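You operate a simulated robot arm through the tools that you are given. There is no shell and no other tool.

You are at the controls of a simulated robot arm. One attempt, no reset.

## Task
Open the air valve, set 6 bar, switch on nip and brake air.
Fine: within 0.3 bar on the display.

Only the result counts: the job must be done as asked and must still hold three seconds after the hand-in. Knocking over, shifting, dropping, spilling or breaking anything else fails it.

## Robot
A 7-joint arm with a two-finger parallel gripper, fixed in place. Base frame: the origin is on the floor under the middle of its stand, x ahead of it, y to its left, z up. Readings come in m, rad, newtons and seconds.
It reaches about 1.479 m from its shoulder. Its first joint turns from -2.897 to 2.897 rad. Payload 4.4 kg.
Tool frame: the origin (TCP) lies between the finger pads and is the grasp point; the fingertips stand 0.023 m ahead of it; z points along the fingers, y is the line along which they close. The gripper opens to 0.094 m. The fingers are 0.038 m wide and 0.01 m thick; the gripper's body (0.054 by 0.096 m) begins 0.039 m behind the TCP.
Orientation is that of the tool frame in the base frame, as a unit quaternion [x, y, z, w]. With the fingers straight down and closing along the base's y, the tool's x points along the base's -x, its y along +y and its z along -z.

## Interface
- The arm moves only by the tool apply_moves. Its argument "plan" is a list of rows, each a list of 3 entries, a list of its own where there are three numbers: the turn, a rotation vector about the tool's x, y, z in rad, then the shift along the tool's x, y, z in m, then the opening in per cent of the stroke, from 0 (shut) to 100 (fully open). In form: [[[rx, ry, rz], [x, y, z], grip], ...]. A call has 1 to 20 rows; each row shifts and turns the commanded pose from where the row before left it, along the tool's axes as they then stand. Rows are played at 5 a second. More than 0.05 m and 0.15 rad between two rows, or a gripper value outside its range, and nothing of the call is played. Where a pose cannot be reached the arm comes as near as it can. A force on the tool above 40 N (or 10 N above the force at the start of the call, whichever is more), or a blocked arm, ends the call early, and 0.2 s more pass. The fingers move at their own pace (about 0.072 m/s each) and stop on an object; they squeeze with about 24 N. The grip force told is the motor's: it shows also when the fingers shut on nothing. Time passes only in rows, and 0.2 s behind the last, so rows that do not move let the fingers close. The reply holds the time, the measured pose of the TCP, the force on the tool along the base axes, the opening and the grip force, in the units named above and with some noise, with the torque about the TCP (base axes, N m) and any sound that the robot's microphone picked up.
- Cameras (640 x 400 px; columns grow to the right, rows downward): "scene" is fixed at [0.4023, 0.4994, 1.4341]; the picture's right is [-0.92, -0.39, 0.00], its down [-0.24, 0.56, -0.79] and it looks along [0.31, -0.73, -0.61] (base axes); focal length 305 px, centre (320, 200). "wrist" rides on the gripper at [0.086, 0.016, -0.074] in the tool frame; the picture's right is [-0.18, 0.98, 0.00], its down [-0.58, -0.11, -0.81] and it looks along [-0.79, -0.15, 0.59] (tool axes); focal length 243 px, centre (320, 200). There is no depth. A picture from a camera that has moved, and an enlarged one, comes with that camera's place and axes in the base frame and with its lens.
- camera(camera): a new picture of that camera. The clock stands still meanwhile.
- enlarge(camera, box): a new picture of the part [left, top, right, bottom] of that camera's present view, enlarged. The clock stands still meanwhile.
- close_job(): hands the job in; it is judged then, once.

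Nothing tells you positions but the pictures and the camera data. Unless the task says otherwise, let go and move clear before handing in.

The tools are called after "Emit:" as name(argument=value, ...) on one line, values as JSON. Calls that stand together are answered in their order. apply_moves: Moves the arm, as the interface text tells. Its arguments: {"type":"object","properties":{"plan":{"type":"array","items":{"type":"array"}}},"required":["plan"]} The other tools are called the same way: camera (camera) takes a picture; enlarge (camera, box) takes an enlarged picture of a part of a camera's view; close_job () hands the job in.

At the start:

```text
t: 0.0
tcp_pos: [0.7134, -0.0623, 1.1879]
tool_rot: [0.0, 1.0, -0.001, 0.0]
contact_force: [0.7, 0.6, 0.1]
torque: [-0.01, 0.01, -0.01]
gripper_width: 0.0939
gripper_force: 0.1
```

scene: 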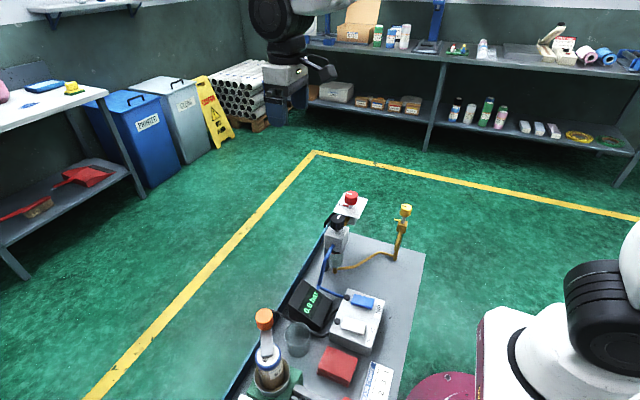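
wrist: 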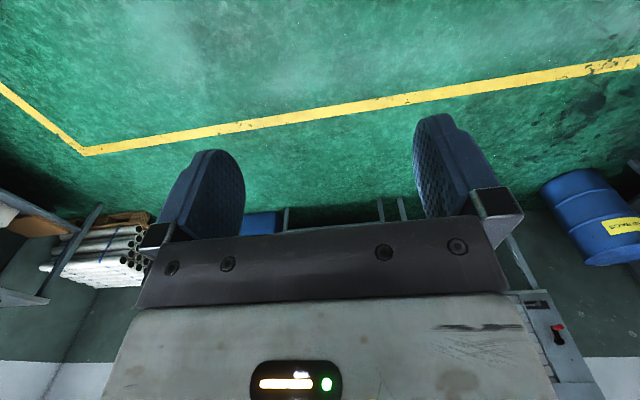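

I see a cart with a display reading "0.0 bar", a regulator with a red knob, a yellow valve, and a box with switches. I'll enlarge the relevant parts first.

Emit:
enlarge(camera="scene", box=[280, 170, 440, 270])

Emit:
enlarge(camera="scene", box=[240, 260, 432, 380])

Emit:
enlarge(camera="scene", box=[200, 280, 392, 400])

```text
4.00 times, centred on (360, 220) of scene
camera zoom: at [0.4023, 0.4994, 1.4341], right [-0.92, -0.39, 0.0], down [-0.24, 0.56, -0.79], along [0.31, -0.73, -0.61], focal length 1220 px, centre (160, 120)
```

zoom: 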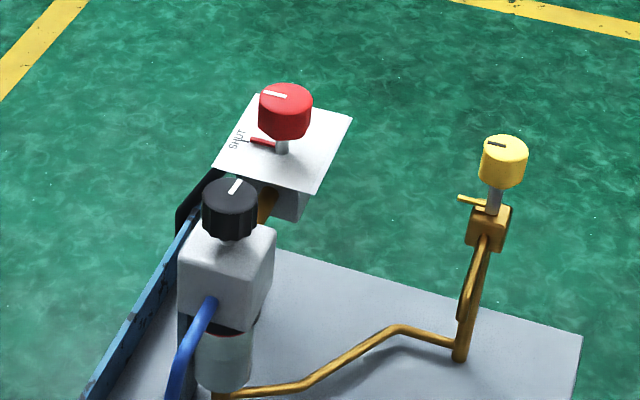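

```text
3.33 times, centred on (336, 320) of scene
camera zoom: at [0.4023, 0.4994, 1.4341], right [-0.92, -0.39, 0.0], down [-0.24, 0.56, -0.79], along [0.31, -0.73, -0.61], focal length 1017 px, centre (267, -200)
```

zoom: 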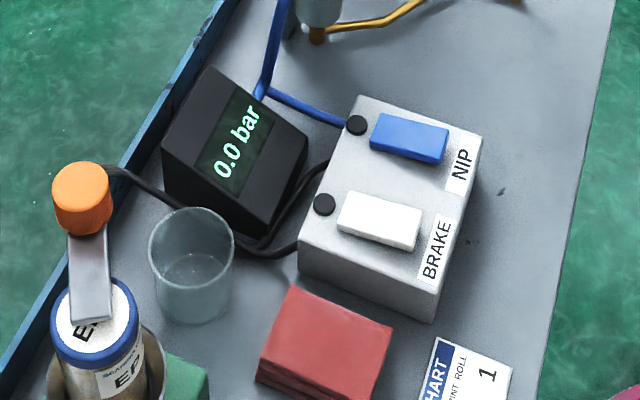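

```text
3.33 times, centred on (296, 340) of scene
camera zoom: at [0.4023, 0.4994, 1.4341], right [-0.92, -0.39, 0.0], down [-0.24, 0.56, -0.79], along [0.31, -0.73, -0.61], focal length 1017 px, centre (400, -267)
```

zoom: 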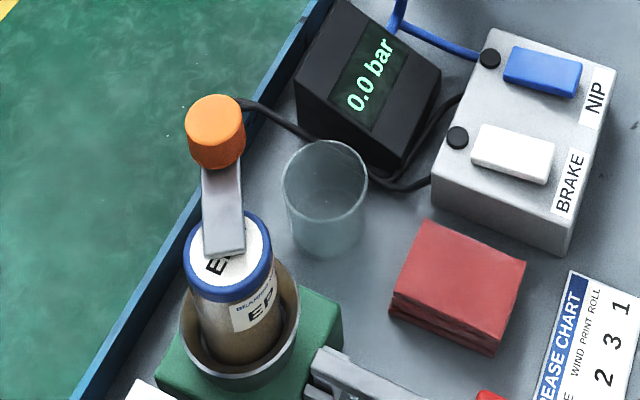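

The scene shows a red knob on a "SHUT" plate, a yellow knob, a black regulator knob, and NIP and BRAKE switches. I need a second viewpoint to get depth. I'll tilt the wrist in place so its camera looks down on the cart.

Emit:
apply_moves(plan=[[[0, 0.15, 0], [0, 0, 0], 100], [[0, 0.15, 0], [0, 0, 0], 100], [[0, 0.15, 0], [0, 0, 0], 100], [[0, 0.15, 0], [0, 0, 0], 100], [[0, 0.15, 0], [0, 0, 0], 100], [[0, 0, 0], [0, 0, 0], 100]])

Emit:
camera(camera="wrist")

Emit:
camera(camera="scene")

```text
t: 1.4
tcp_pos: [0.7146, -0.0626, 1.1856]
tool_rot: [0.0, 0.93, 0.0, -0.367]
contact_force: [0.2, 0.0, -0.2]
torque: [0.01, 0.01, 0.01]
gripper_width: 0.0941
gripper_force: 0.0
```

```text
taken
camera wrist: at [0.7023, -0.0464, 1.2996], right [0.13, 0.98, -0.13], down [0.98, -0.11, 0.19], along [0.18, -0.15, -0.97], focal length 243 px, centre (320, 200)
```

wrist: 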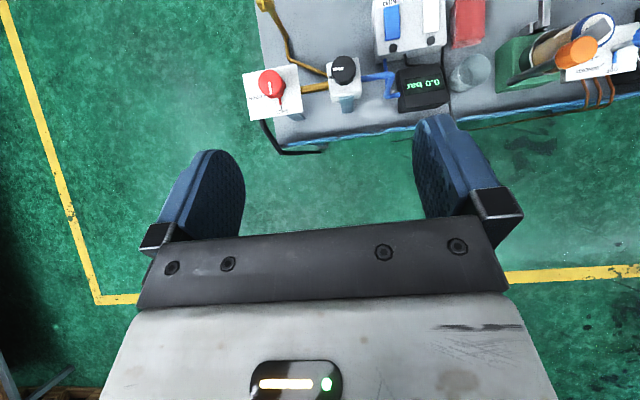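

```text
taken
```

scene: 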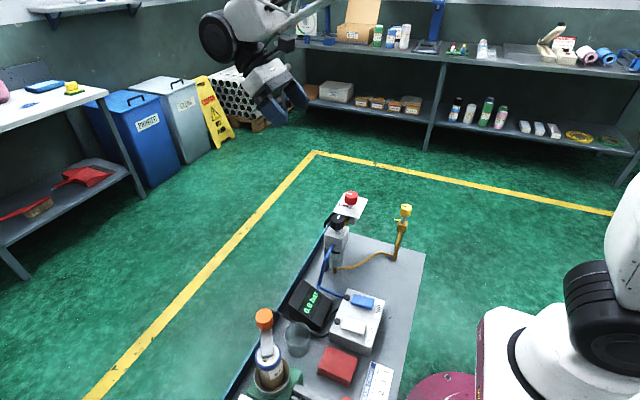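

Triangulating puts the red knob near (0.587, -0.158, 0.916) and the black regulator knob near (0.587, -0.044, 0.933). I'll shift the camera back over the cart for a fuller view.

Emit:
apply_moves(plan=[[[0, 0, 0], [0.0274, 0.0125, 0.0256], 100], [[0, 0, 0], [0.0274, 0.0125, 0.0256], 100], [[0, 0, 0], [0.0274, 0.0125, 0.0256], 100], [[0, 0, 0], [0.0274, 0.0125, 0.0256], 100], [[0, 0, 0], [0, 0, 0], 100]])

Emit:
camera(camera="wrist")

Emit:
enlarge(camera="wrist", box=[160, 50, 416, 210])

Emit:
enlarge(camera="wrist", box=[300, 0, 556, 160])

```text
t: 2.6
tcp_pos: [0.5637, -0.0106, 1.1874]
tool_rot: [0.0, 0.931, 0.0, -0.366]
contact_force: [-0.2, 1.0, -0.5]
torque: [0.03, -0.01, -0.01]
gripper_width: 0.094
gripper_force: 0.0
```

```text
taken
camera wrist: at [0.5512, 0.0058, 1.2992], right [0.13, 0.98, -0.13], down [0.97, -0.11, 0.19], along [0.18, -0.15, -0.97], focal length 243 px, centre (320, 200)
```

wrist: 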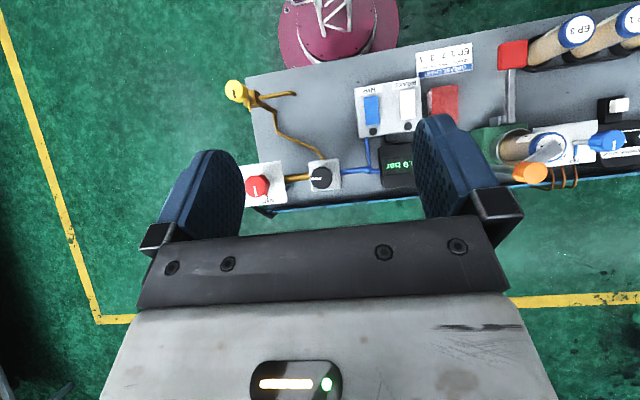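

```text
2.50 times, centred on (288, 130) of wrist
camera zoom: at [0.5512, 0.0058, 1.2992], right [0.13, 0.98, -0.13], down [0.97, -0.11, 0.19], along [0.18, -0.15, -0.97], focal length 606 px, centre (400, 375)
```

zoom: 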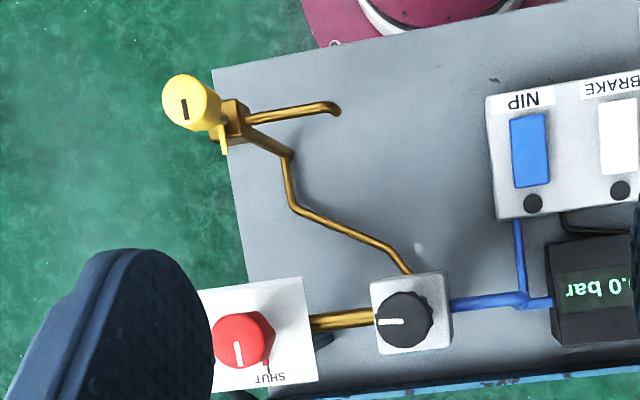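

```text
2.50 times, centred on (428, 80) of wrist
camera zoom: at [0.5512, 0.0058, 1.2992], right [0.13, 0.98, -0.13], down [0.97, -0.11, 0.19], along [0.18, -0.15, -0.97], focal length 606 px, centre (50, 500)
```

zoom: 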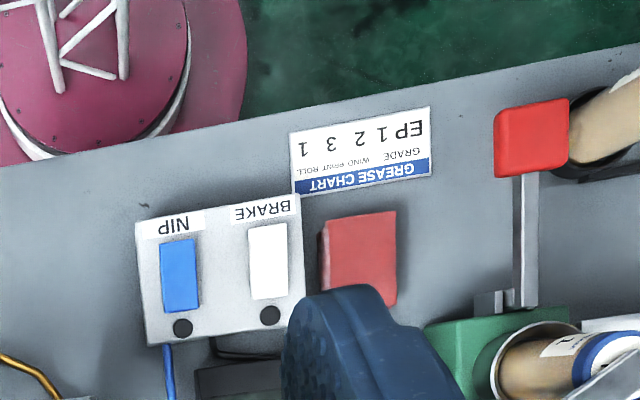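

The cart is square to the base axes, and the lines show red valve, then regulator, then display and switch box. The yellow one looks like a side branch, so I'll leave it alone. Next I take a closer look at the switch box, around (0.478, 0.055–0.123, 0.787).

Emit:
apply_moves(plan=[[[0, 0, 0], [-0.0205, 0.0225, 0.0219], 100], [[0, 0, 0], [-0.0205, 0.0225, 0.0219], 100], [[0, 0, 0], [-0.0205, 0.0225, 0.0219], 100], [[0, 0, 0], [-0.0205, 0.0225, 0.0219], 100], [[0, 0, 0], [0, 0, 0], 100]])

Emit:
camera(camera="wrist")

Emit:
enlarge(camera="wrist", box=[230, 20, 422, 140])

Emit:
enlarge(camera="wrist", box=[90, 40, 282, 160])

```text
t: 3.8
tcp_pos: [0.5647, 0.077, 1.069]
tool_rot: [0.0, 0.931, 0.0, -0.366]
contact_force: [-0.1, 0.2, 0.0]
torque: [-0.04, -0.02, 0.02]
gripper_width: 0.0941
gripper_force: 0.1
```

```text
taken
camera wrist: at [0.5528, 0.0936, 1.1817], right [0.13, 0.98, -0.13], down [0.97, -0.11, 0.19], along [0.18, -0.15, -0.97], focal length 243 px, centre (320, 200)
```

wrist: 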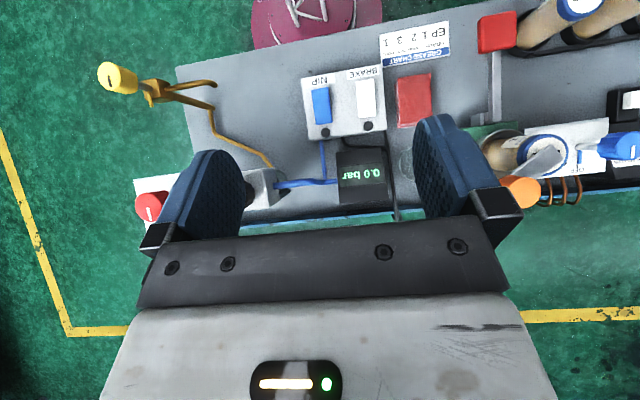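

```text
3.33 times, centred on (326, 80) of wrist
camera zoom: at [0.5528, 0.0936, 1.1817], right [0.13, 0.98, -0.13], down [0.97, -0.11, 0.19], along [0.18, -0.15, -0.97], focal length 809 px, centre (300, 600)
```

zoom: 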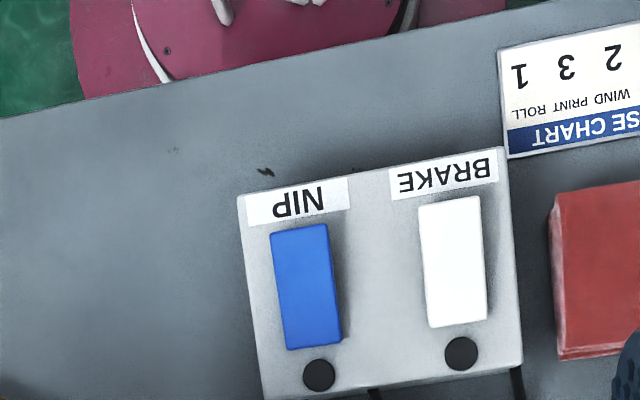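

```text
3.33 times, centred on (186, 100) of wrist
camera zoom: at [0.5528, 0.0936, 1.1817], right [0.13, 0.98, -0.13], down [0.97, -0.11, 0.19], along [0.18, -0.15, -0.97], focal length 809 px, centre (767, 533)
```

zoom: 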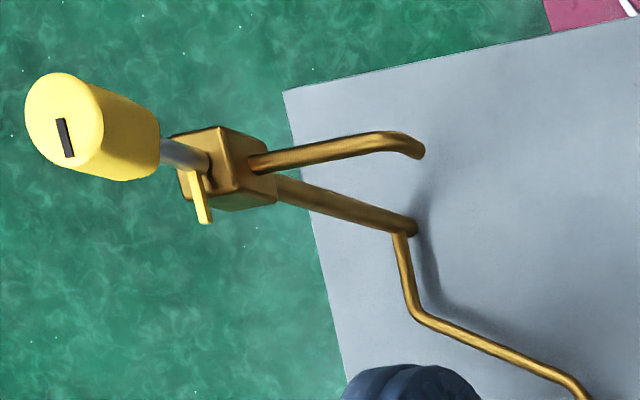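

Emit:
enlarge(camera="scene", box=[325, 285, 389, 325])

Emit:
enlarge(camera="scene", box=[318, 310, 382, 350])

Emit:
enlarge(camera="scene", box=[325, 185, 389, 225])

Emit:
enlarge(camera="wrist", box=[295, 60, 391, 120])

```text
10.00 times, centred on (357, 305) of scene
camera zoom: at [0.4023, 0.4994, 1.4341], right [-0.92, -0.39, 0.0], down [-0.24, 0.56, -0.79], along [0.31, -0.73, -0.61], focal length 3051 px, centre (-50, -850)
```

zoom: 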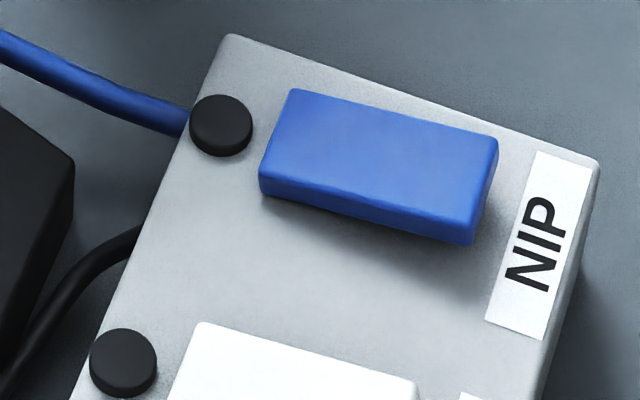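

```text
10.00 times, centred on (350, 330) of scene
camera zoom: at [0.4023, 0.4994, 1.4341], right [-0.92, -0.39, 0.0], down [-0.24, 0.56, -0.79], along [0.31, -0.73, -0.61], focal length 3051 px, centre (20, -1100)
```

zoom: 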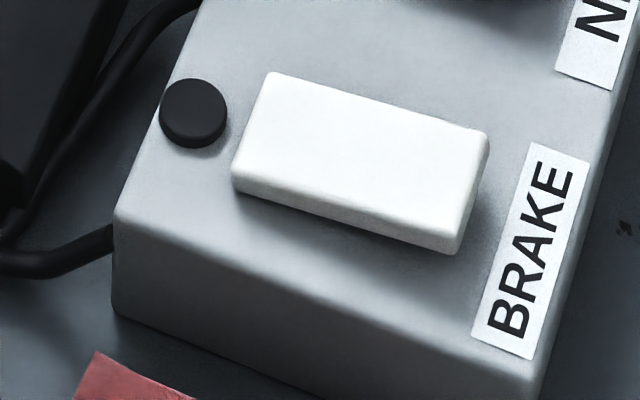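

```text
10.00 times, centred on (357, 205) of scene
camera zoom: at [0.4023, 0.4994, 1.4341], right [-0.92, -0.39, 0.0], down [-0.24, 0.56, -0.79], along [0.31, -0.73, -0.61], focal length 3051 px, centre (-50, 150)
```

zoom: 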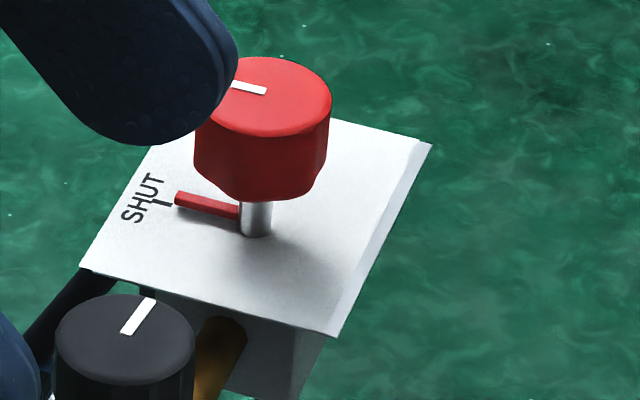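

```text
6.67 times, centred on (343, 90) of wrist
camera zoom: at [0.5528, 0.0936, 1.1817], right [0.13, 0.98, -0.13], down [0.97, -0.11, 0.19], along [0.18, -0.15, -0.97], focal length 1618 px, centre (167, 933)
```

zoom: 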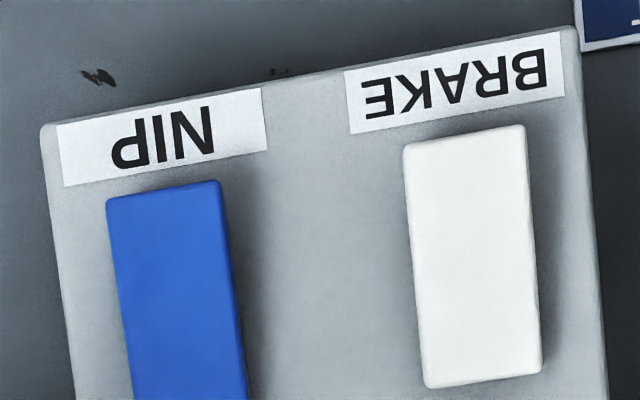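

Zoomed in, the red pointer sits on SHUT. Both rockers are down at the lamp end and raised at the label end, so pressing the label end should switch them on. I'll set the gripper straight down and hover above the red valve knob.

Emit:
apply_moves(plan=[[[0, -0.15, 0], [0, 0, 0], 100], [[0, -0.15, 0], [0, 0, 0], 100], [[0, -0.15, 0], [0, 0, 0], 100], [[0, -0.15, 0], [0, 0, 0], 100], [[0, -0.15, 0], [0, 0, 0], 100], [[0, 0, 0], [-0.0034, -0.0378, 0.0067], 100], [[0, 0, 0], [-0.0034, -0.0378, 0.0067], 100], [[0, 0, 0], [-0.0034, -0.0378, 0.0067], 100], [[0, 0, 0], [-0.0034, -0.0378, 0.0067], 100], [[0, 0, 0], [-0.0034, -0.0378, 0.0067], 100], [[0, 0, 0], [-0.0034, -0.0378, 0.0067], 100], [[0, 0, 0], [0, 0, 0], 100]])

Emit:
camera(camera="wrist")

Emit:
camera(camera="scene")

```text
t: 6.4
tcp_pos: [0.5843, -0.1474, 1.0272]
tool_rot: [0.0, 1.0, 0.0, 0.0]
contact_force: [-0.3, -0.4, 0.5]
torque: [0.02, -0.03, 0.0]
gripper_width: 0.094
gripper_force: 0.0
```

```text
taken
camera wrist: at [0.498, -0.1311, 1.1008], right [0.18, 0.98, 0.0], down [0.58, -0.11, 0.81], along [0.79, -0.15, -0.59], focal length 243 px, centre (320, 200)
```

wrist: 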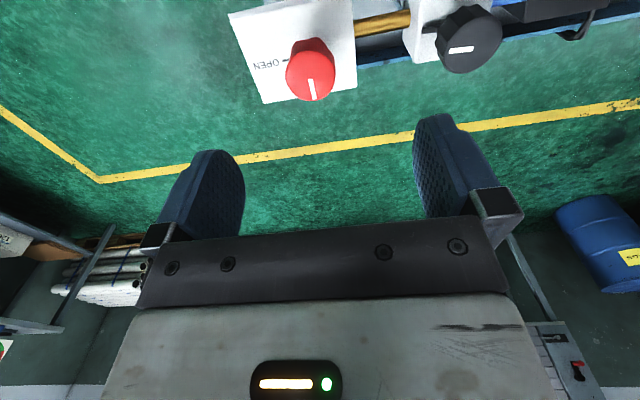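

```text
taken
```

scene: 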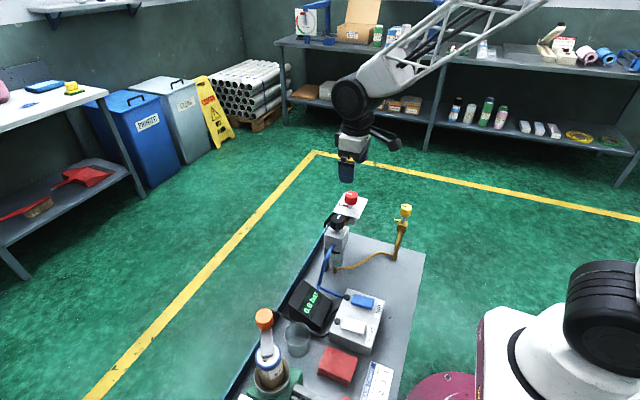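

Emit:
enlarge(camera="wrist", box=[210, 0, 370, 100])

Emit:
enlarge(camera="wrist", box=[380, 0, 540, 100])

```text
4.00 times, centred on (290, 50) of wrist
camera zoom: at [0.498, -0.1311, 1.1008], right [0.18, 0.98, 0.0], down [0.58, -0.11, 0.81], along [0.79, -0.15, -0.59], focal length 970 px, centre (440, 800)
```

zoom: 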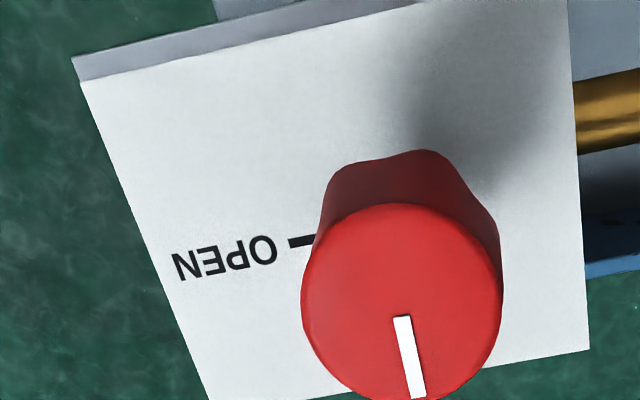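

```text
4.00 times, centred on (460, 50) of wrist
camera zoom: at [0.498, -0.1311, 1.1008], right [0.18, 0.98, 0.0], down [0.58, -0.11, 0.81], along [0.79, -0.15, -0.59], focal length 970 px, centre (-240, 800)
```

zoom: 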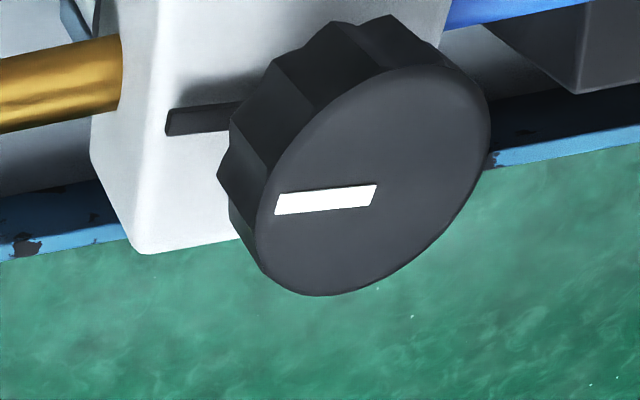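

The OPEN mark is on the -y side of the plate, so the pointer must turn a quarter turn clockwise seen from above. I'll descend to just above the red knob and check centring first.

Emit:
apply_moves(plan=[[[0, 0, 0], [0.0025, -0.002, 0.022], 100], [[0, 0, 0], [0.0025, -0.002, 0.022], 100], [[0, 0, 0], [0, 0, 0], 100]])

Emit:
camera(camera="wrist")

Emit:
enlarge(camera="wrist", box=[200, 40, 456, 200])

Emit:
enlarge(camera="scene", box=[310, 150, 406, 210])

```text
t: 7.2
tcp_pos: [0.5776, -0.152, 0.9822]
tool_rot: [0.001, 1.0, 0.0, 0.0]
contact_force: [-0.2, -0.2, -0.2]
torque: [-0.04, -0.03, 0.03]
gripper_width: 0.0942
gripper_force: 0.0
```

```text
taken
camera wrist: at [0.4923, -0.1352, 1.0562], right [0.18, 0.98, 0.0], down [0.58, -0.11, 0.81], along [0.79, -0.15, -0.59], focal length 243 px, centre (320, 200)
```

wrist: 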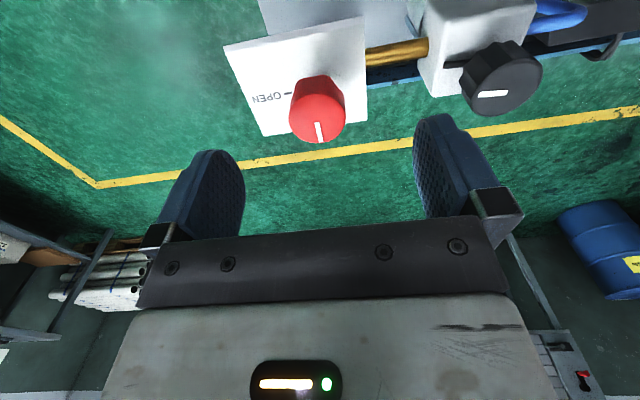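

```text
2.50 times, centred on (328, 120) of wrist
camera zoom: at [0.4923, -0.1352, 1.0562], right [0.18, 0.98, 0.0], down [0.58, -0.11, 0.81], along [0.79, -0.15, -0.59], focal length 606 px, centre (300, 400)
```

zoom: 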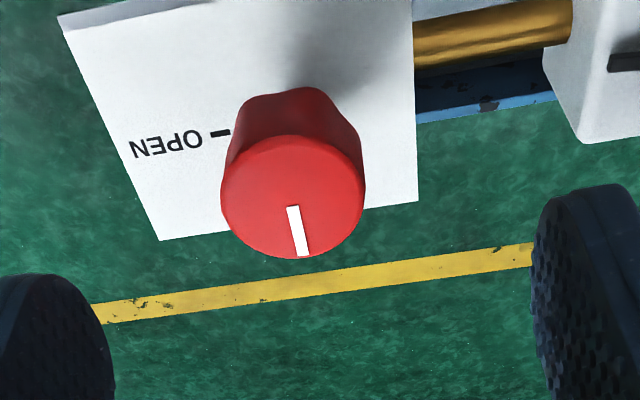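

```text
6.67 times, centred on (358, 180) of scene
camera zoom: at [0.4023, 0.4994, 1.4341], right [-0.92, -0.39, 0.0], down [-0.24, 0.56, -0.79], along [0.31, -0.73, -0.61], focal length 2034 px, centre (67, 333)
```

zoom: 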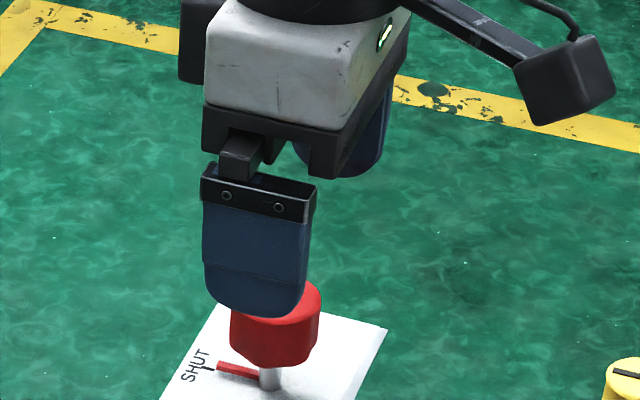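

Combining both views puts the red knob top at about (0.584, -0.154, 0.925). I'll lower the fingers around it and check alignment before closing.

Emit:
apply_moves(plan=[[[0, 0, 0], [-0.003, -0.001, 0.028], 70], [[0, 0, 0], [-0.003, -0.001, 0.028], 70], [[0, 0, 0], [0, 0, 0], 60]])

Emit:
camera(camera="wrist")

Emit:
enlarge(camera="scene", box=[310, 160, 406, 220])

```text
t: 8.0
tcp_pos: [0.5841, -0.1555, 0.9285]
tool_rot: [0.0, 1.0, 0.0, -0.001]
contact_force: [0.7, -0.2, 0.0]
torque: [-0.01, 0.03, 0.01]
gripper_width: 0.0561
gripper_force: 0.0
```

```text
taken
camera wrist: at [0.4983, -0.139, 1.0017], right [0.18, 0.98, 0.0], down [0.58, -0.11, 0.81], along [0.79, -0.15, -0.59], focal length 243 px, centre (320, 200)
```

wrist: 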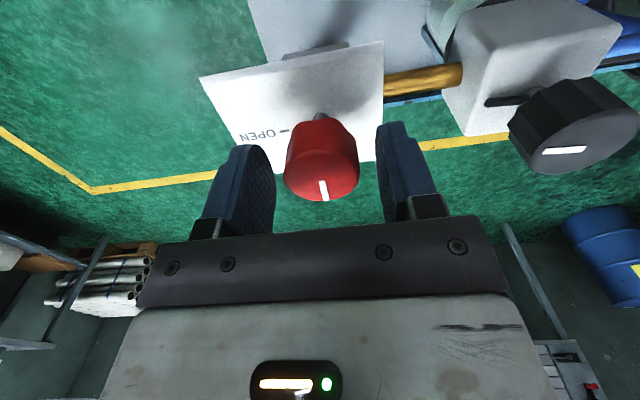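

```text
6.67 times, centred on (358, 190) of scene
camera zoom: at [0.4023, 0.4994, 1.4341], right [-0.92, -0.39, 0.0], down [-0.24, 0.56, -0.79], along [0.31, -0.73, -0.61], focal length 2034 px, centre (67, 267)
```

zoom: 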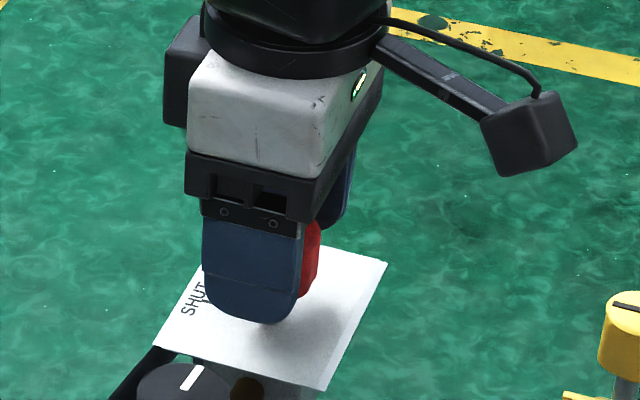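

Emit:
enlarge(camera="wrist", box=[240, 90, 432, 210])

```text
3.33 times, centred on (336, 150) of wrist
camera zoom: at [0.4983, -0.139, 1.0017], right [0.18, 0.98, 0.0], down [0.58, -0.11, 0.81], along [0.79, -0.15, -0.59], focal length 809 px, centre (267, 367)
```

zoom: 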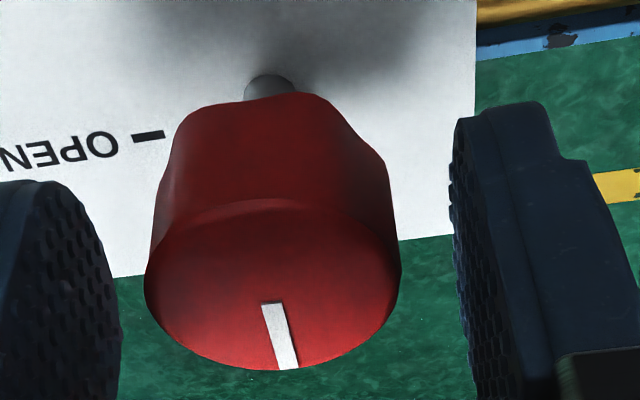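

The three wrist views agree: knob top at (0.585, -0.154, 0.922), centred within about 1 mm. I'll lower slightly and close on it.

Emit:
apply_moves(plan=[[[0, 0, 0], [-0.0007, 0.0012, 0.004], 55], [[0, 0, 0], [0, 0, 0], 30], [[0, 0, 0], [0, 0, 0], 20], [[0, 0, 0], [0, 0, 0], 10], [[0, 0, 0], [0, 0, 0], 0]])

Emit:
enlarge(camera="wrist", box=[240, 90, 432, 210])

```text
t: 9.2
tcp_pos: [0.5842, -0.1547, 0.9244]
tool_rot: [-0.001, 1.0, 0.0, 0.0]
contact_force: [-4.2, -26.0, -2.9]
torque: [-0.59, 0.13, 0.0]
gripper_width: 0.0375
gripper_force: 45.7
```

```text
3.33 times, centred on (336, 150) of wrist
camera zoom: at [0.4987, -0.1384, 0.9977], right [0.18, 0.98, 0.0], down [0.58, -0.11, 0.81], along [0.79, -0.15, -0.59], focal length 809 px, centre (267, 367)
```

zoom: 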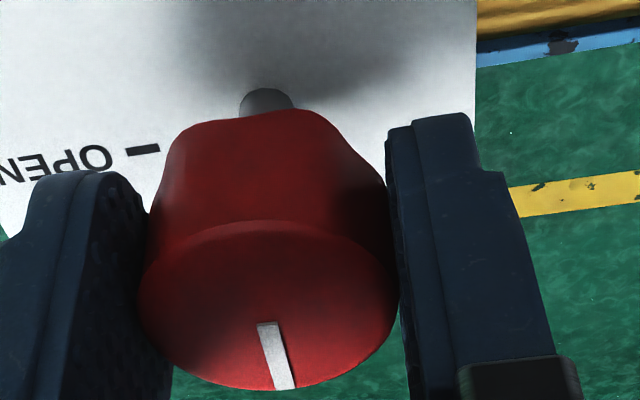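

The fingers are shut on the knob with a -26 N side force, so the gripper sits slightly too far +y. I'll nudge it -y in small steps to unload that.

Emit:
apply_moves(plan=[[[0, 0, 0], [0, -0.0015, 0], 0], [[0, 0, 0], [0, 0, 0], 0]])

```text
t: 9.9
tcp_pos: [0.5847, -0.1553, 0.9244]
tool_rot: [0.0, 1.0, 0.0, 0.0]
contact_force: [-9.2, 5.8, 6.1]
torque: [0.05, 0.27, -0.02]
gripper_width: 0.0375
gripper_force: 44.8
stopped in row 2: the force on the tool passed its limit at 40 N (the readings are from after the stop); the commanded pose is now the measured one
```

Emit:
apply_moves(plan=[[[0, 0, 0.06], [0.0002, 0, 0], 0], [[0, 0, 0.08], [0, 0, 0], 0], [[0, 0, 0.08], [0, 0, 0], 0], [[0, 0, 0.08], [0, 0, 0], 0]])

Emit:
enlarge(camera="scene", box=[310, 160, 406, 220])

```text
t: 10.9
tcp_pos: [0.5849, -0.1557, 0.9239]
tool_rot: [0.149, 0.989, 0.0, -0.001]
contact_force: [24.8, 13.7, -23.0]
torque: [0.29, -0.32, 0.01]
gripper_width: 0.0376
gripper_force: 45.1
```

```text
6.67 times, centred on (358, 190) of scene
camera zoom: at [0.4023, 0.4994, 1.4341], right [-0.92, -0.39, 0.0], down [-0.24, 0.56, -0.79], along [0.31, -0.73, -0.61], focal length 2034 px, centre (67, 267)
```

zoom: 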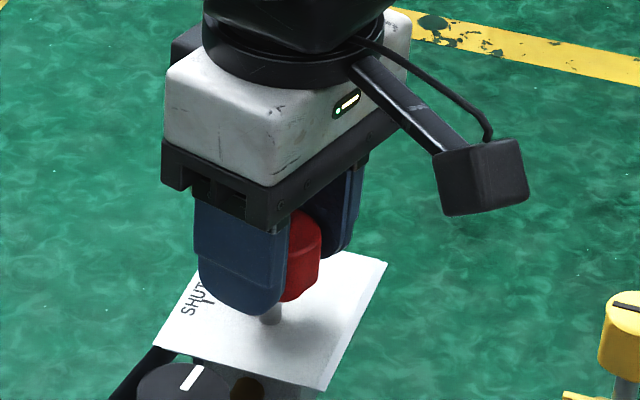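

Emit:
enlarge(camera="wrist", box=[200, 60, 456, 220])

```text
2.50 times, centred on (328, 140) of wrist
camera zoom: at [0.5075, -0.1137, 0.9977], right [0.47, 0.88, 0.0], down [0.52, -0.28, 0.81], along [0.71, -0.38, -0.59], focal length 606 px, centre (300, 350)
```

zoom: 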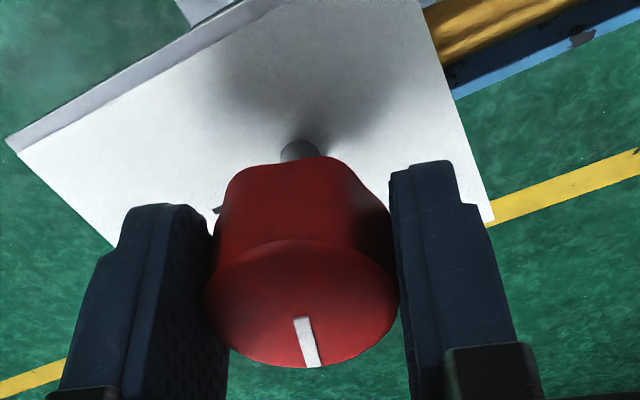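

The knob turns with the fingers. I'll ease the sideways load slightly and carry on clockwise toward OPEN.

Emit:
apply_moves(plan=[[[0, 0, 0], [-0.0004, 0.0005, 0.0005], 0], [[0, 0, 0.1], [0, 0, 0], 0], [[0, 0, 0.1], [0, 0, 0], 0], [[0, 0, 0.1], [0, 0, 0], 0], [[0, 0, 0.1], [0, 0, 0], 0]])

Emit:
enlarge(camera="wrist", box=[200, 60, 456, 220])

Emit:
enlarge(camera="scene", box=[280, 260, 376, 320])

```text
t: 12.1
tcp_pos: [0.5845, -0.1546, 0.9229]
tool_rot: [0.343, 0.939, -0.001, 0.0]
contact_force: [-19.2, 14.4, 28.2]
torque: [0.33, 0.42, 0.0]
gripper_width: 0.0377
gripper_force: 45.1
```

```text
2.50 times, centred on (328, 140) of wrist
camera zoom: at [0.5298, -0.0866, 0.9974], right [0.77, 0.63, 0.0], down [0.37, -0.46, 0.81], along [0.51, -0.62, -0.59], focal length 606 px, centre (300, 350)
```

zoom: 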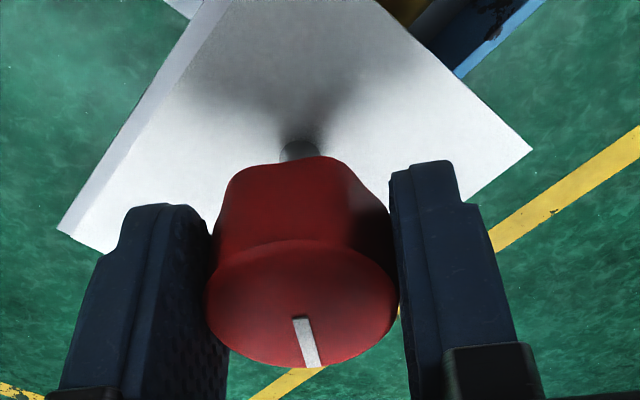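

```text
6.67 times, centred on (328, 290) of scene
camera zoom: at [0.4023, 0.4994, 1.4341], right [-0.92, -0.39, 0.0], down [-0.24, 0.56, -0.79], along [0.31, -0.73, -0.61], focal length 2034 px, centre (267, -400)
```

zoom: 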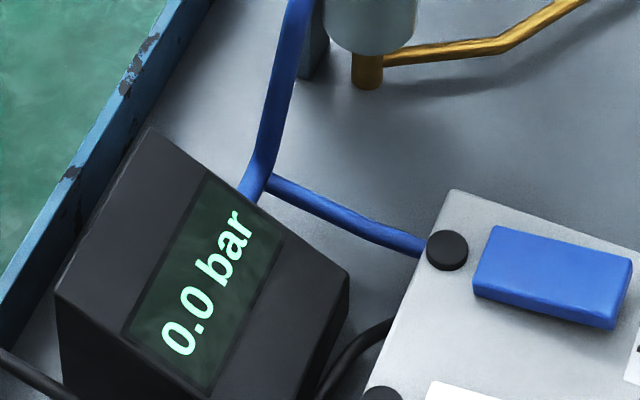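

Emit:
apply_moves(plan=[[[0, 0, 0], [0.0003, 0, -0.0003], 0], [[0, 0, 0.1], [0, 0, 0], 0], [[0, 0, 0.1], [0, 0, 0], 0], [[0, 0, 0.1], [0, 0, 0], 0], [[0, 0, 0.1], [0, 0, 0], 0]])

Emit:
enlarge(camera="wrist", box=[200, 60, 456, 220])

Emit:
enlarge(camera="scene", box=[310, 160, 406, 220])

```text
t: 13.3
tcp_pos: [0.5842, -0.1553, 0.9237]
tool_rot: [0.524, 0.852, 0.0, 0.0]
contact_force: [-10.0, -36.0, 15.9]
torque: [-1.21, 0.31, 0.0]
gripper_width: 0.0375
gripper_force: 44.9
```

```text
2.50 times, centred on (328, 140) of wrist
camera zoom: at [0.561, -0.0704, 0.9969], right [0.96, 0.28, 0.0], down [0.17, -0.57, 0.81], along [0.23, -0.77, -0.59], focal length 606 px, centre (300, 350)
```

zoom: 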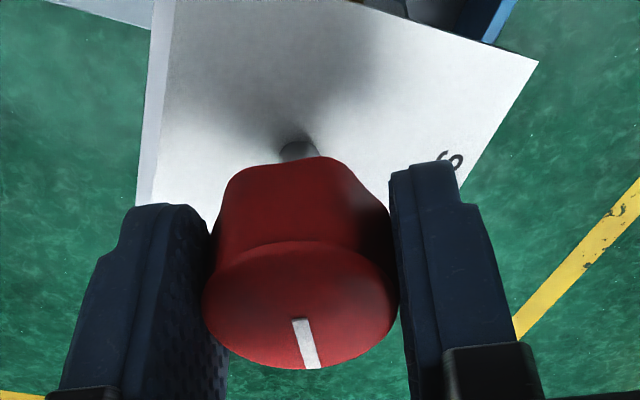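

```text
6.67 times, centred on (358, 190) of scene
camera zoom: at [0.4023, 0.4994, 1.4341], right [-0.92, -0.39, 0.0], down [-0.24, 0.56, -0.79], along [0.31, -0.73, -0.61], focal length 2034 px, centre (67, 267)
```

zoom: 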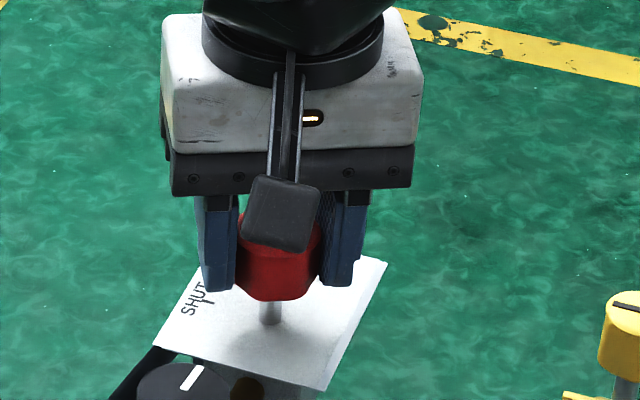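

Emit:
apply_moves(plan=[[[0, 0, 0], [-0.0004, -0.0004, -0.0002], 0], [[0, 0, 0.1], [0, 0, 0], 0], [[0, 0, 0.1], [0, 0, 0], 0], [[0, 0, 0.1], [0, 0, 0], 0], [[0, 0, 0.1], [0, 0, 0], 0], [[0, 0, 0.068], [0, 0, 0], 0]])

Emit:
enlarge(camera="wrist", box=[200, 60, 456, 220])

Emit:
camera(camera="scene")

Emit:
enlarge(camera="scene", box=[280, 260, 376, 320])

```text
t: 14.7
tcp_pos: [0.5848, -0.1546, 0.9235]
tool_rot: [0.706, 0.708, 0.0, 0.0]
contact_force: [27.7, 18.8, -9.5]
torque: [0.52, -0.67, 0.61]
gripper_width: 0.0375
gripper_force: 45.5
```

```text
2.50 times, centred on (328, 140) of wrist
camera zoom: at [0.6014, -0.0682, 0.9969], right [0.98, -0.18, 0.0], down [-0.11, -0.58, 0.81], along [-0.15, -0.79, -0.59], focal length 606 px, centre (300, 350)
```

zoom: 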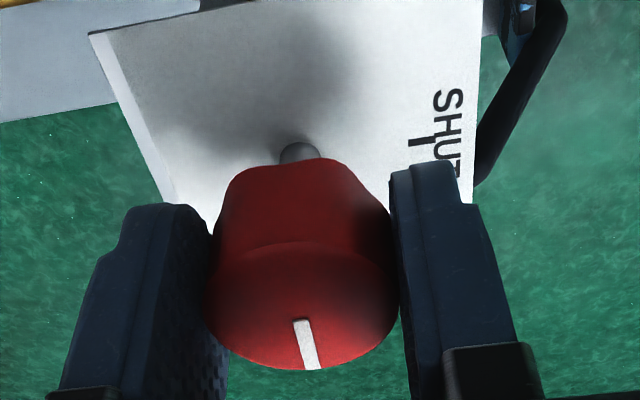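

```text
taken
```

scene: 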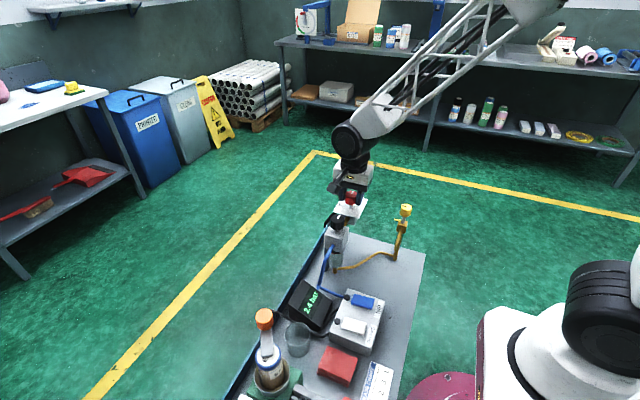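

```text
6.67 times, centred on (328, 290) of scene
camera zoom: at [0.4023, 0.4994, 1.4341], right [-0.92, -0.39, 0.0], down [-0.24, 0.56, -0.79], along [0.31, -0.73, -0.61], focal length 2034 px, centre (267, -400)
```

zoom: 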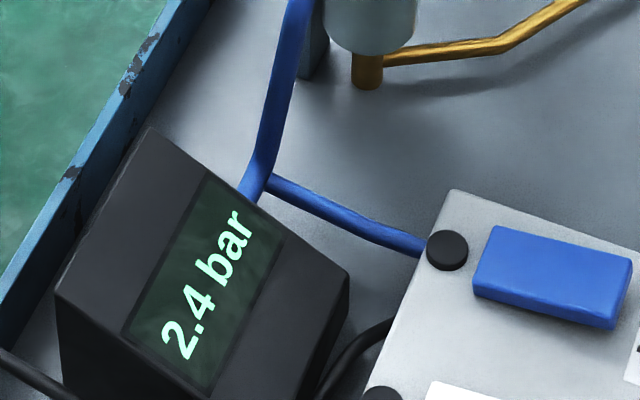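

The valve has reached its stop at OPEN and the display now reads 2.4 bar. I'll release the knob, lift clear, and check the valve and pressure.

Emit:
apply_moves(plan=[[[0, 0, -0.02], [0, 0, 0], 0], [[0, 0, 0], [0, 0, 0], 60], [[0, 0, 0], [0, 0, 0], 60], [[0, 0, 0], [0, 0, -0.03], 60], [[0, 0, 0], [0, 0, -0.04], 60], [[0, 0, 0], [0, 0, -0.03], 80], [[0, 0, 0], [0, 0, 0], 80]])

Emit:
camera(camera="wrist")

Emit:
enlarge(camera="scene", box=[310, 180, 406, 240])

Emit:
enlarge(camera="scene", box=[280, 260, 376, 320])

```text
t: 16.3
tcp_pos: [0.586, -0.1559, 1.0275]
tool_rot: [0.699, 0.715, 0.001, 0.0]
contact_force: [0.1, -0.2, -0.4]
torque: [0.01, 0.01, 0.03]
gripper_width: 0.0752
gripper_force: 0.1
```

```text
taken
camera wrist: at [0.6014, -0.0691, 1.1008], right [0.99, -0.16, 0.0], down [-0.09, -0.58, 0.81], along [-0.13, -0.8, -0.59], focal length 243 px, centre (320, 200)
```

wrist: 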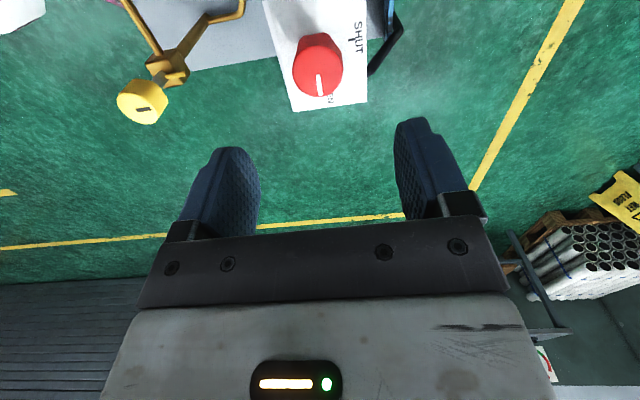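

```text
6.67 times, centred on (358, 210) of scene
camera zoom: at [0.4023, 0.4994, 1.4341], right [-0.92, -0.39, 0.0], down [-0.24, 0.56, -0.79], along [0.31, -0.73, -0.61], focal length 2034 px, centre (67, 133)
```

zoom: 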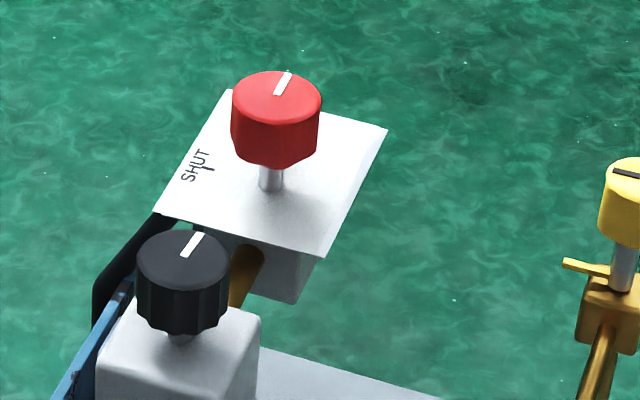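

```text
6.67 times, centred on (328, 290) of scene
camera zoom: at [0.4023, 0.4994, 1.4341], right [-0.92, -0.39, 0.0], down [-0.24, 0.56, -0.79], along [0.31, -0.73, -0.61], focal length 2034 px, centre (267, -400)
```

zoom: 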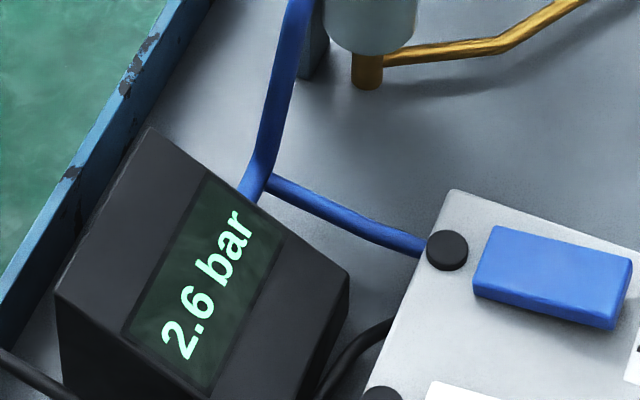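

The air valve is fully open, with the pointer at OPEN, and the gauge reads 2.6 bar. Next is the black regulator knob near (0.586, -0.0455, 0.925). I'll move above it and turn the wrist back so there is plenty of clockwise travel.

Emit:
apply_moves(plan=[[[0, 0, 0], [0.0368, 0, 0], 100], [[0, 0, 0], [0.0368, 0, 0], 100], [[0, 0, 0], [0.0368, 0, 0], 100], [[0, 0, -0.145], [0, 0, 0], 100], [[0, 0, -0.145], [0, 0, 0], 100], [[0, 0, -0.145], [0, 0, 0], 100], [[0, 0, -0.145], [0, 0, 0], 100], [[0, 0, -0.145], [0, 0, 0], 100], [[0, 0, -0.145], [0, 0, 0], 100], [[0, 0, -0.145], [0, 0, 0], 100], [[0, 0, -0.145], [0, 0, 0], 100], [[0, 0, -0.145], [0, 0, 0], 100], [[0, 0, -0.145], [0, 0, 0], 100], [[0, 0, -0.106], [0, 0, 0], 100], [[0, 0, 0], [0, 0, 0], 100]])

Emit:
camera(camera="wrist")

Emit:
enlarge(camera="wrist", box=[220, 0, 412, 120])

Emit:
camera(camera="scene")

```text
t: 19.5
tcp_pos: [0.5831, -0.0448, 1.0229]
tool_rot: [-0.006, 1.0, 0.0, 0.0]
contact_force: [0.0, 0.4, 0.7]
torque: [0.01, -0.03, -0.01]
gripper_width: 0.0941
gripper_force: 0.0
```

```text
taken
camera wrist: at [0.4963, -0.0294, 1.0969], right [0.17, 0.98, 0.0], down [0.58, -0.1, 0.81], along [0.79, -0.14, -0.59], focal length 243 px, centre (320, 200)
```

wrist: 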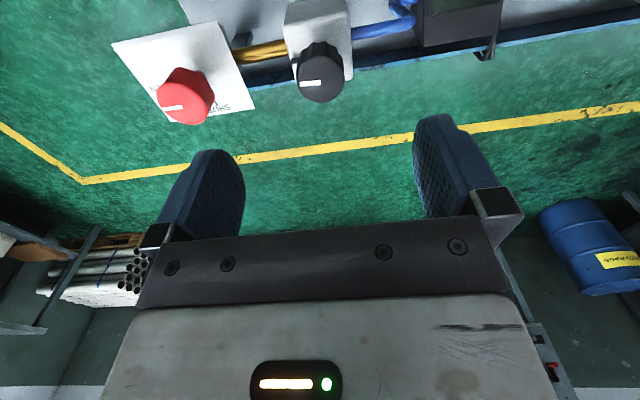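

```text
3.33 times, centred on (316, 60) of wrist
camera zoom: at [0.4963, -0.0294, 1.0969], right [0.17, 0.98, 0.0], down [0.58, -0.1, 0.81], along [0.79, -0.14, -0.59], focal length 809 px, centre (333, 667)
```

zoom: 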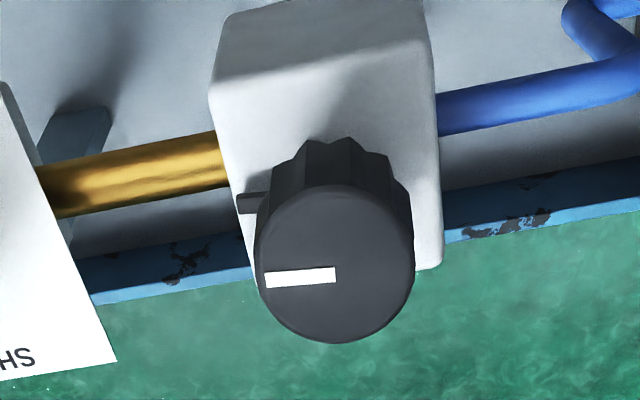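

```text
taken
```

scene: 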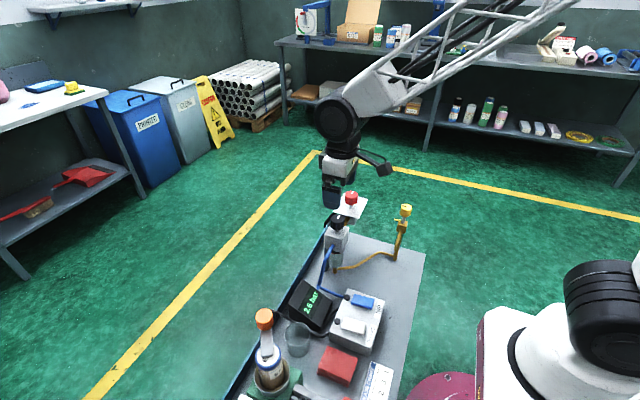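

Emit:
apply_moves(plan=[[[0, 0, -0.147], [0, 0, 0.009], 100], [[0, 0, -0.147], [0, 0, 0.009], 100], [[0, 0, -0.147], [0, 0, 0.009], 100], [[0, 0, -0.147], [0, 0, 0.009], 100], [[0, 0, -0.147], [0, 0, 0.009], 100], [[0, 0, 0], [0, 0, 0], 100]])

Emit:
camera(camera="wrist")

Emit:
enlarge(camera="wrist", box=[220, 50, 412, 170])

```text
t: 20.9
tcp_pos: [0.5829, -0.0458, 0.9776]
tool_rot: [-0.364, 0.931, 0.0, 0.0]
contact_force: [0.5, -0.2, -0.2]
torque: [-0.01, 0.0, -0.01]
gripper_width: 0.0941
gripper_force: 0.0
```

```text
taken
camera wrist: at [0.5091, -0.092, 1.0519], right [-0.53, 0.85, 0.0], down [0.5, 0.31, 0.81], along [0.68, 0.43, -0.59], focal length 243 px, centre (320, 200)
```

wrist: 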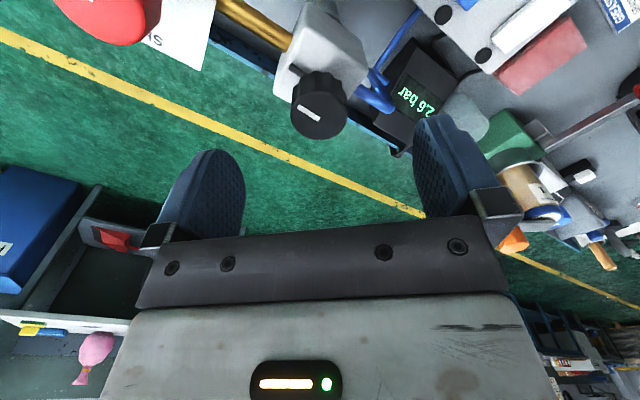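

```text
3.33 times, centred on (316, 110) of wrist
camera zoom: at [0.5091, -0.092, 1.0519], right [-0.53, 0.85, 0.0], down [0.5, 0.31, 0.81], along [0.68, 0.43, -0.59], focal length 809 px, centre (333, 500)
```

zoom: 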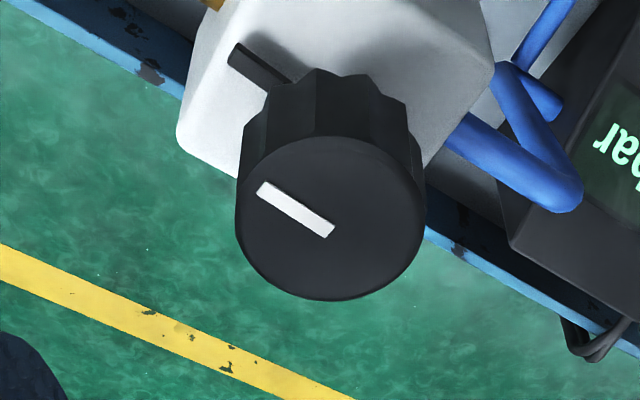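

Two views give the regulator knob top at (0.586, -0.0443, 0.921). I'll descend around it, partly close, and check.

Emit:
apply_moves(plan=[[[0, 0, 0], [-0.0033, -0.001, 0.01], 70], [[0, 0, 0], [0, 0, 0.022], 70], [[0, 0, 0], [0, 0, 0.0195], 60], [[0, 0, 0], [0, 0, 0], 55]])

Emit:
enlarge(camera="wrist", box=[200, 80, 456, 240])

Emit:
enlarge(camera="scene", box=[290, 170, 386, 230])

```text
t: 21.9
tcp_pos: [0.5856, -0.0445, 0.9271]
tool_rot: [-0.363, 0.932, 0.001, 0.0]
contact_force: [0.0, -0.3, -0.6]
torque: [0.0, -0.01, 0.0]
gripper_width: 0.0516
gripper_force: 0.2
```

```text
2.50 times, centred on (328, 160) of wrist
camera zoom: at [0.5116, -0.0902, 1.0004], right [-0.53, 0.85, 0.0], down [0.5, 0.31, 0.81], along [0.68, 0.43, -0.59], focal length 606 px, centre (300, 300)
```

zoom: 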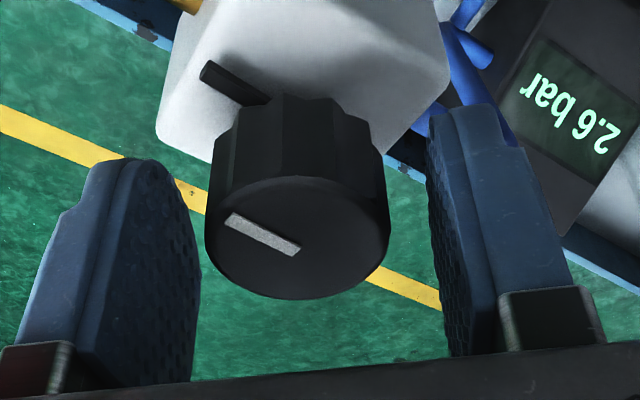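

```text
6.67 times, centred on (338, 200) of scene
camera zoom: at [0.4023, 0.4994, 1.4341], right [-0.92, -0.39, 0.0], down [-0.24, 0.56, -0.79], along [0.31, -0.73, -0.61], focal length 2034 px, centre (200, 200)
```

zoom: 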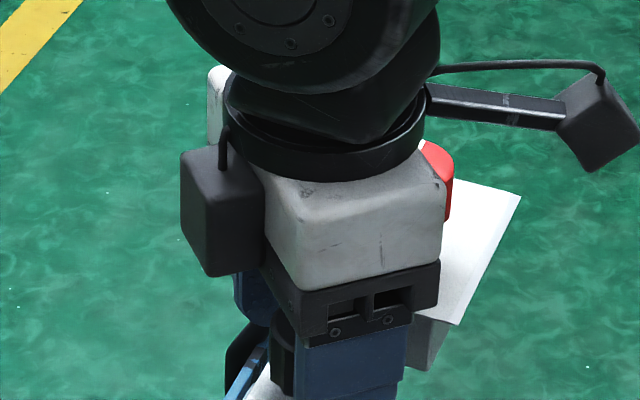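

Well centred. Closing on the regulator knob.

Emit:
apply_moves(plan=[[[0, 0, 0], [-0.0006, 0.0001, 0.002], 50], [[0, 0, 0], [0, 0, 0], 42], [[0, 0, 0], [0, 0, 0], 38], [[0, 0, 0], [0, 0, 0], 30], [[0, 0, 0], [0, 0, 0], 0]])

```text
t: 23.1
tcp_pos: [0.5871, -0.0428, 0.9258]
tool_rot: [-0.363, 0.932, 0.0, 0.0]
contact_force: [14.3, -14.2, -8.3]
torque: [-0.26, -0.39, 0.06]
gripper_width: 0.0353
gripper_force: 44.9
```

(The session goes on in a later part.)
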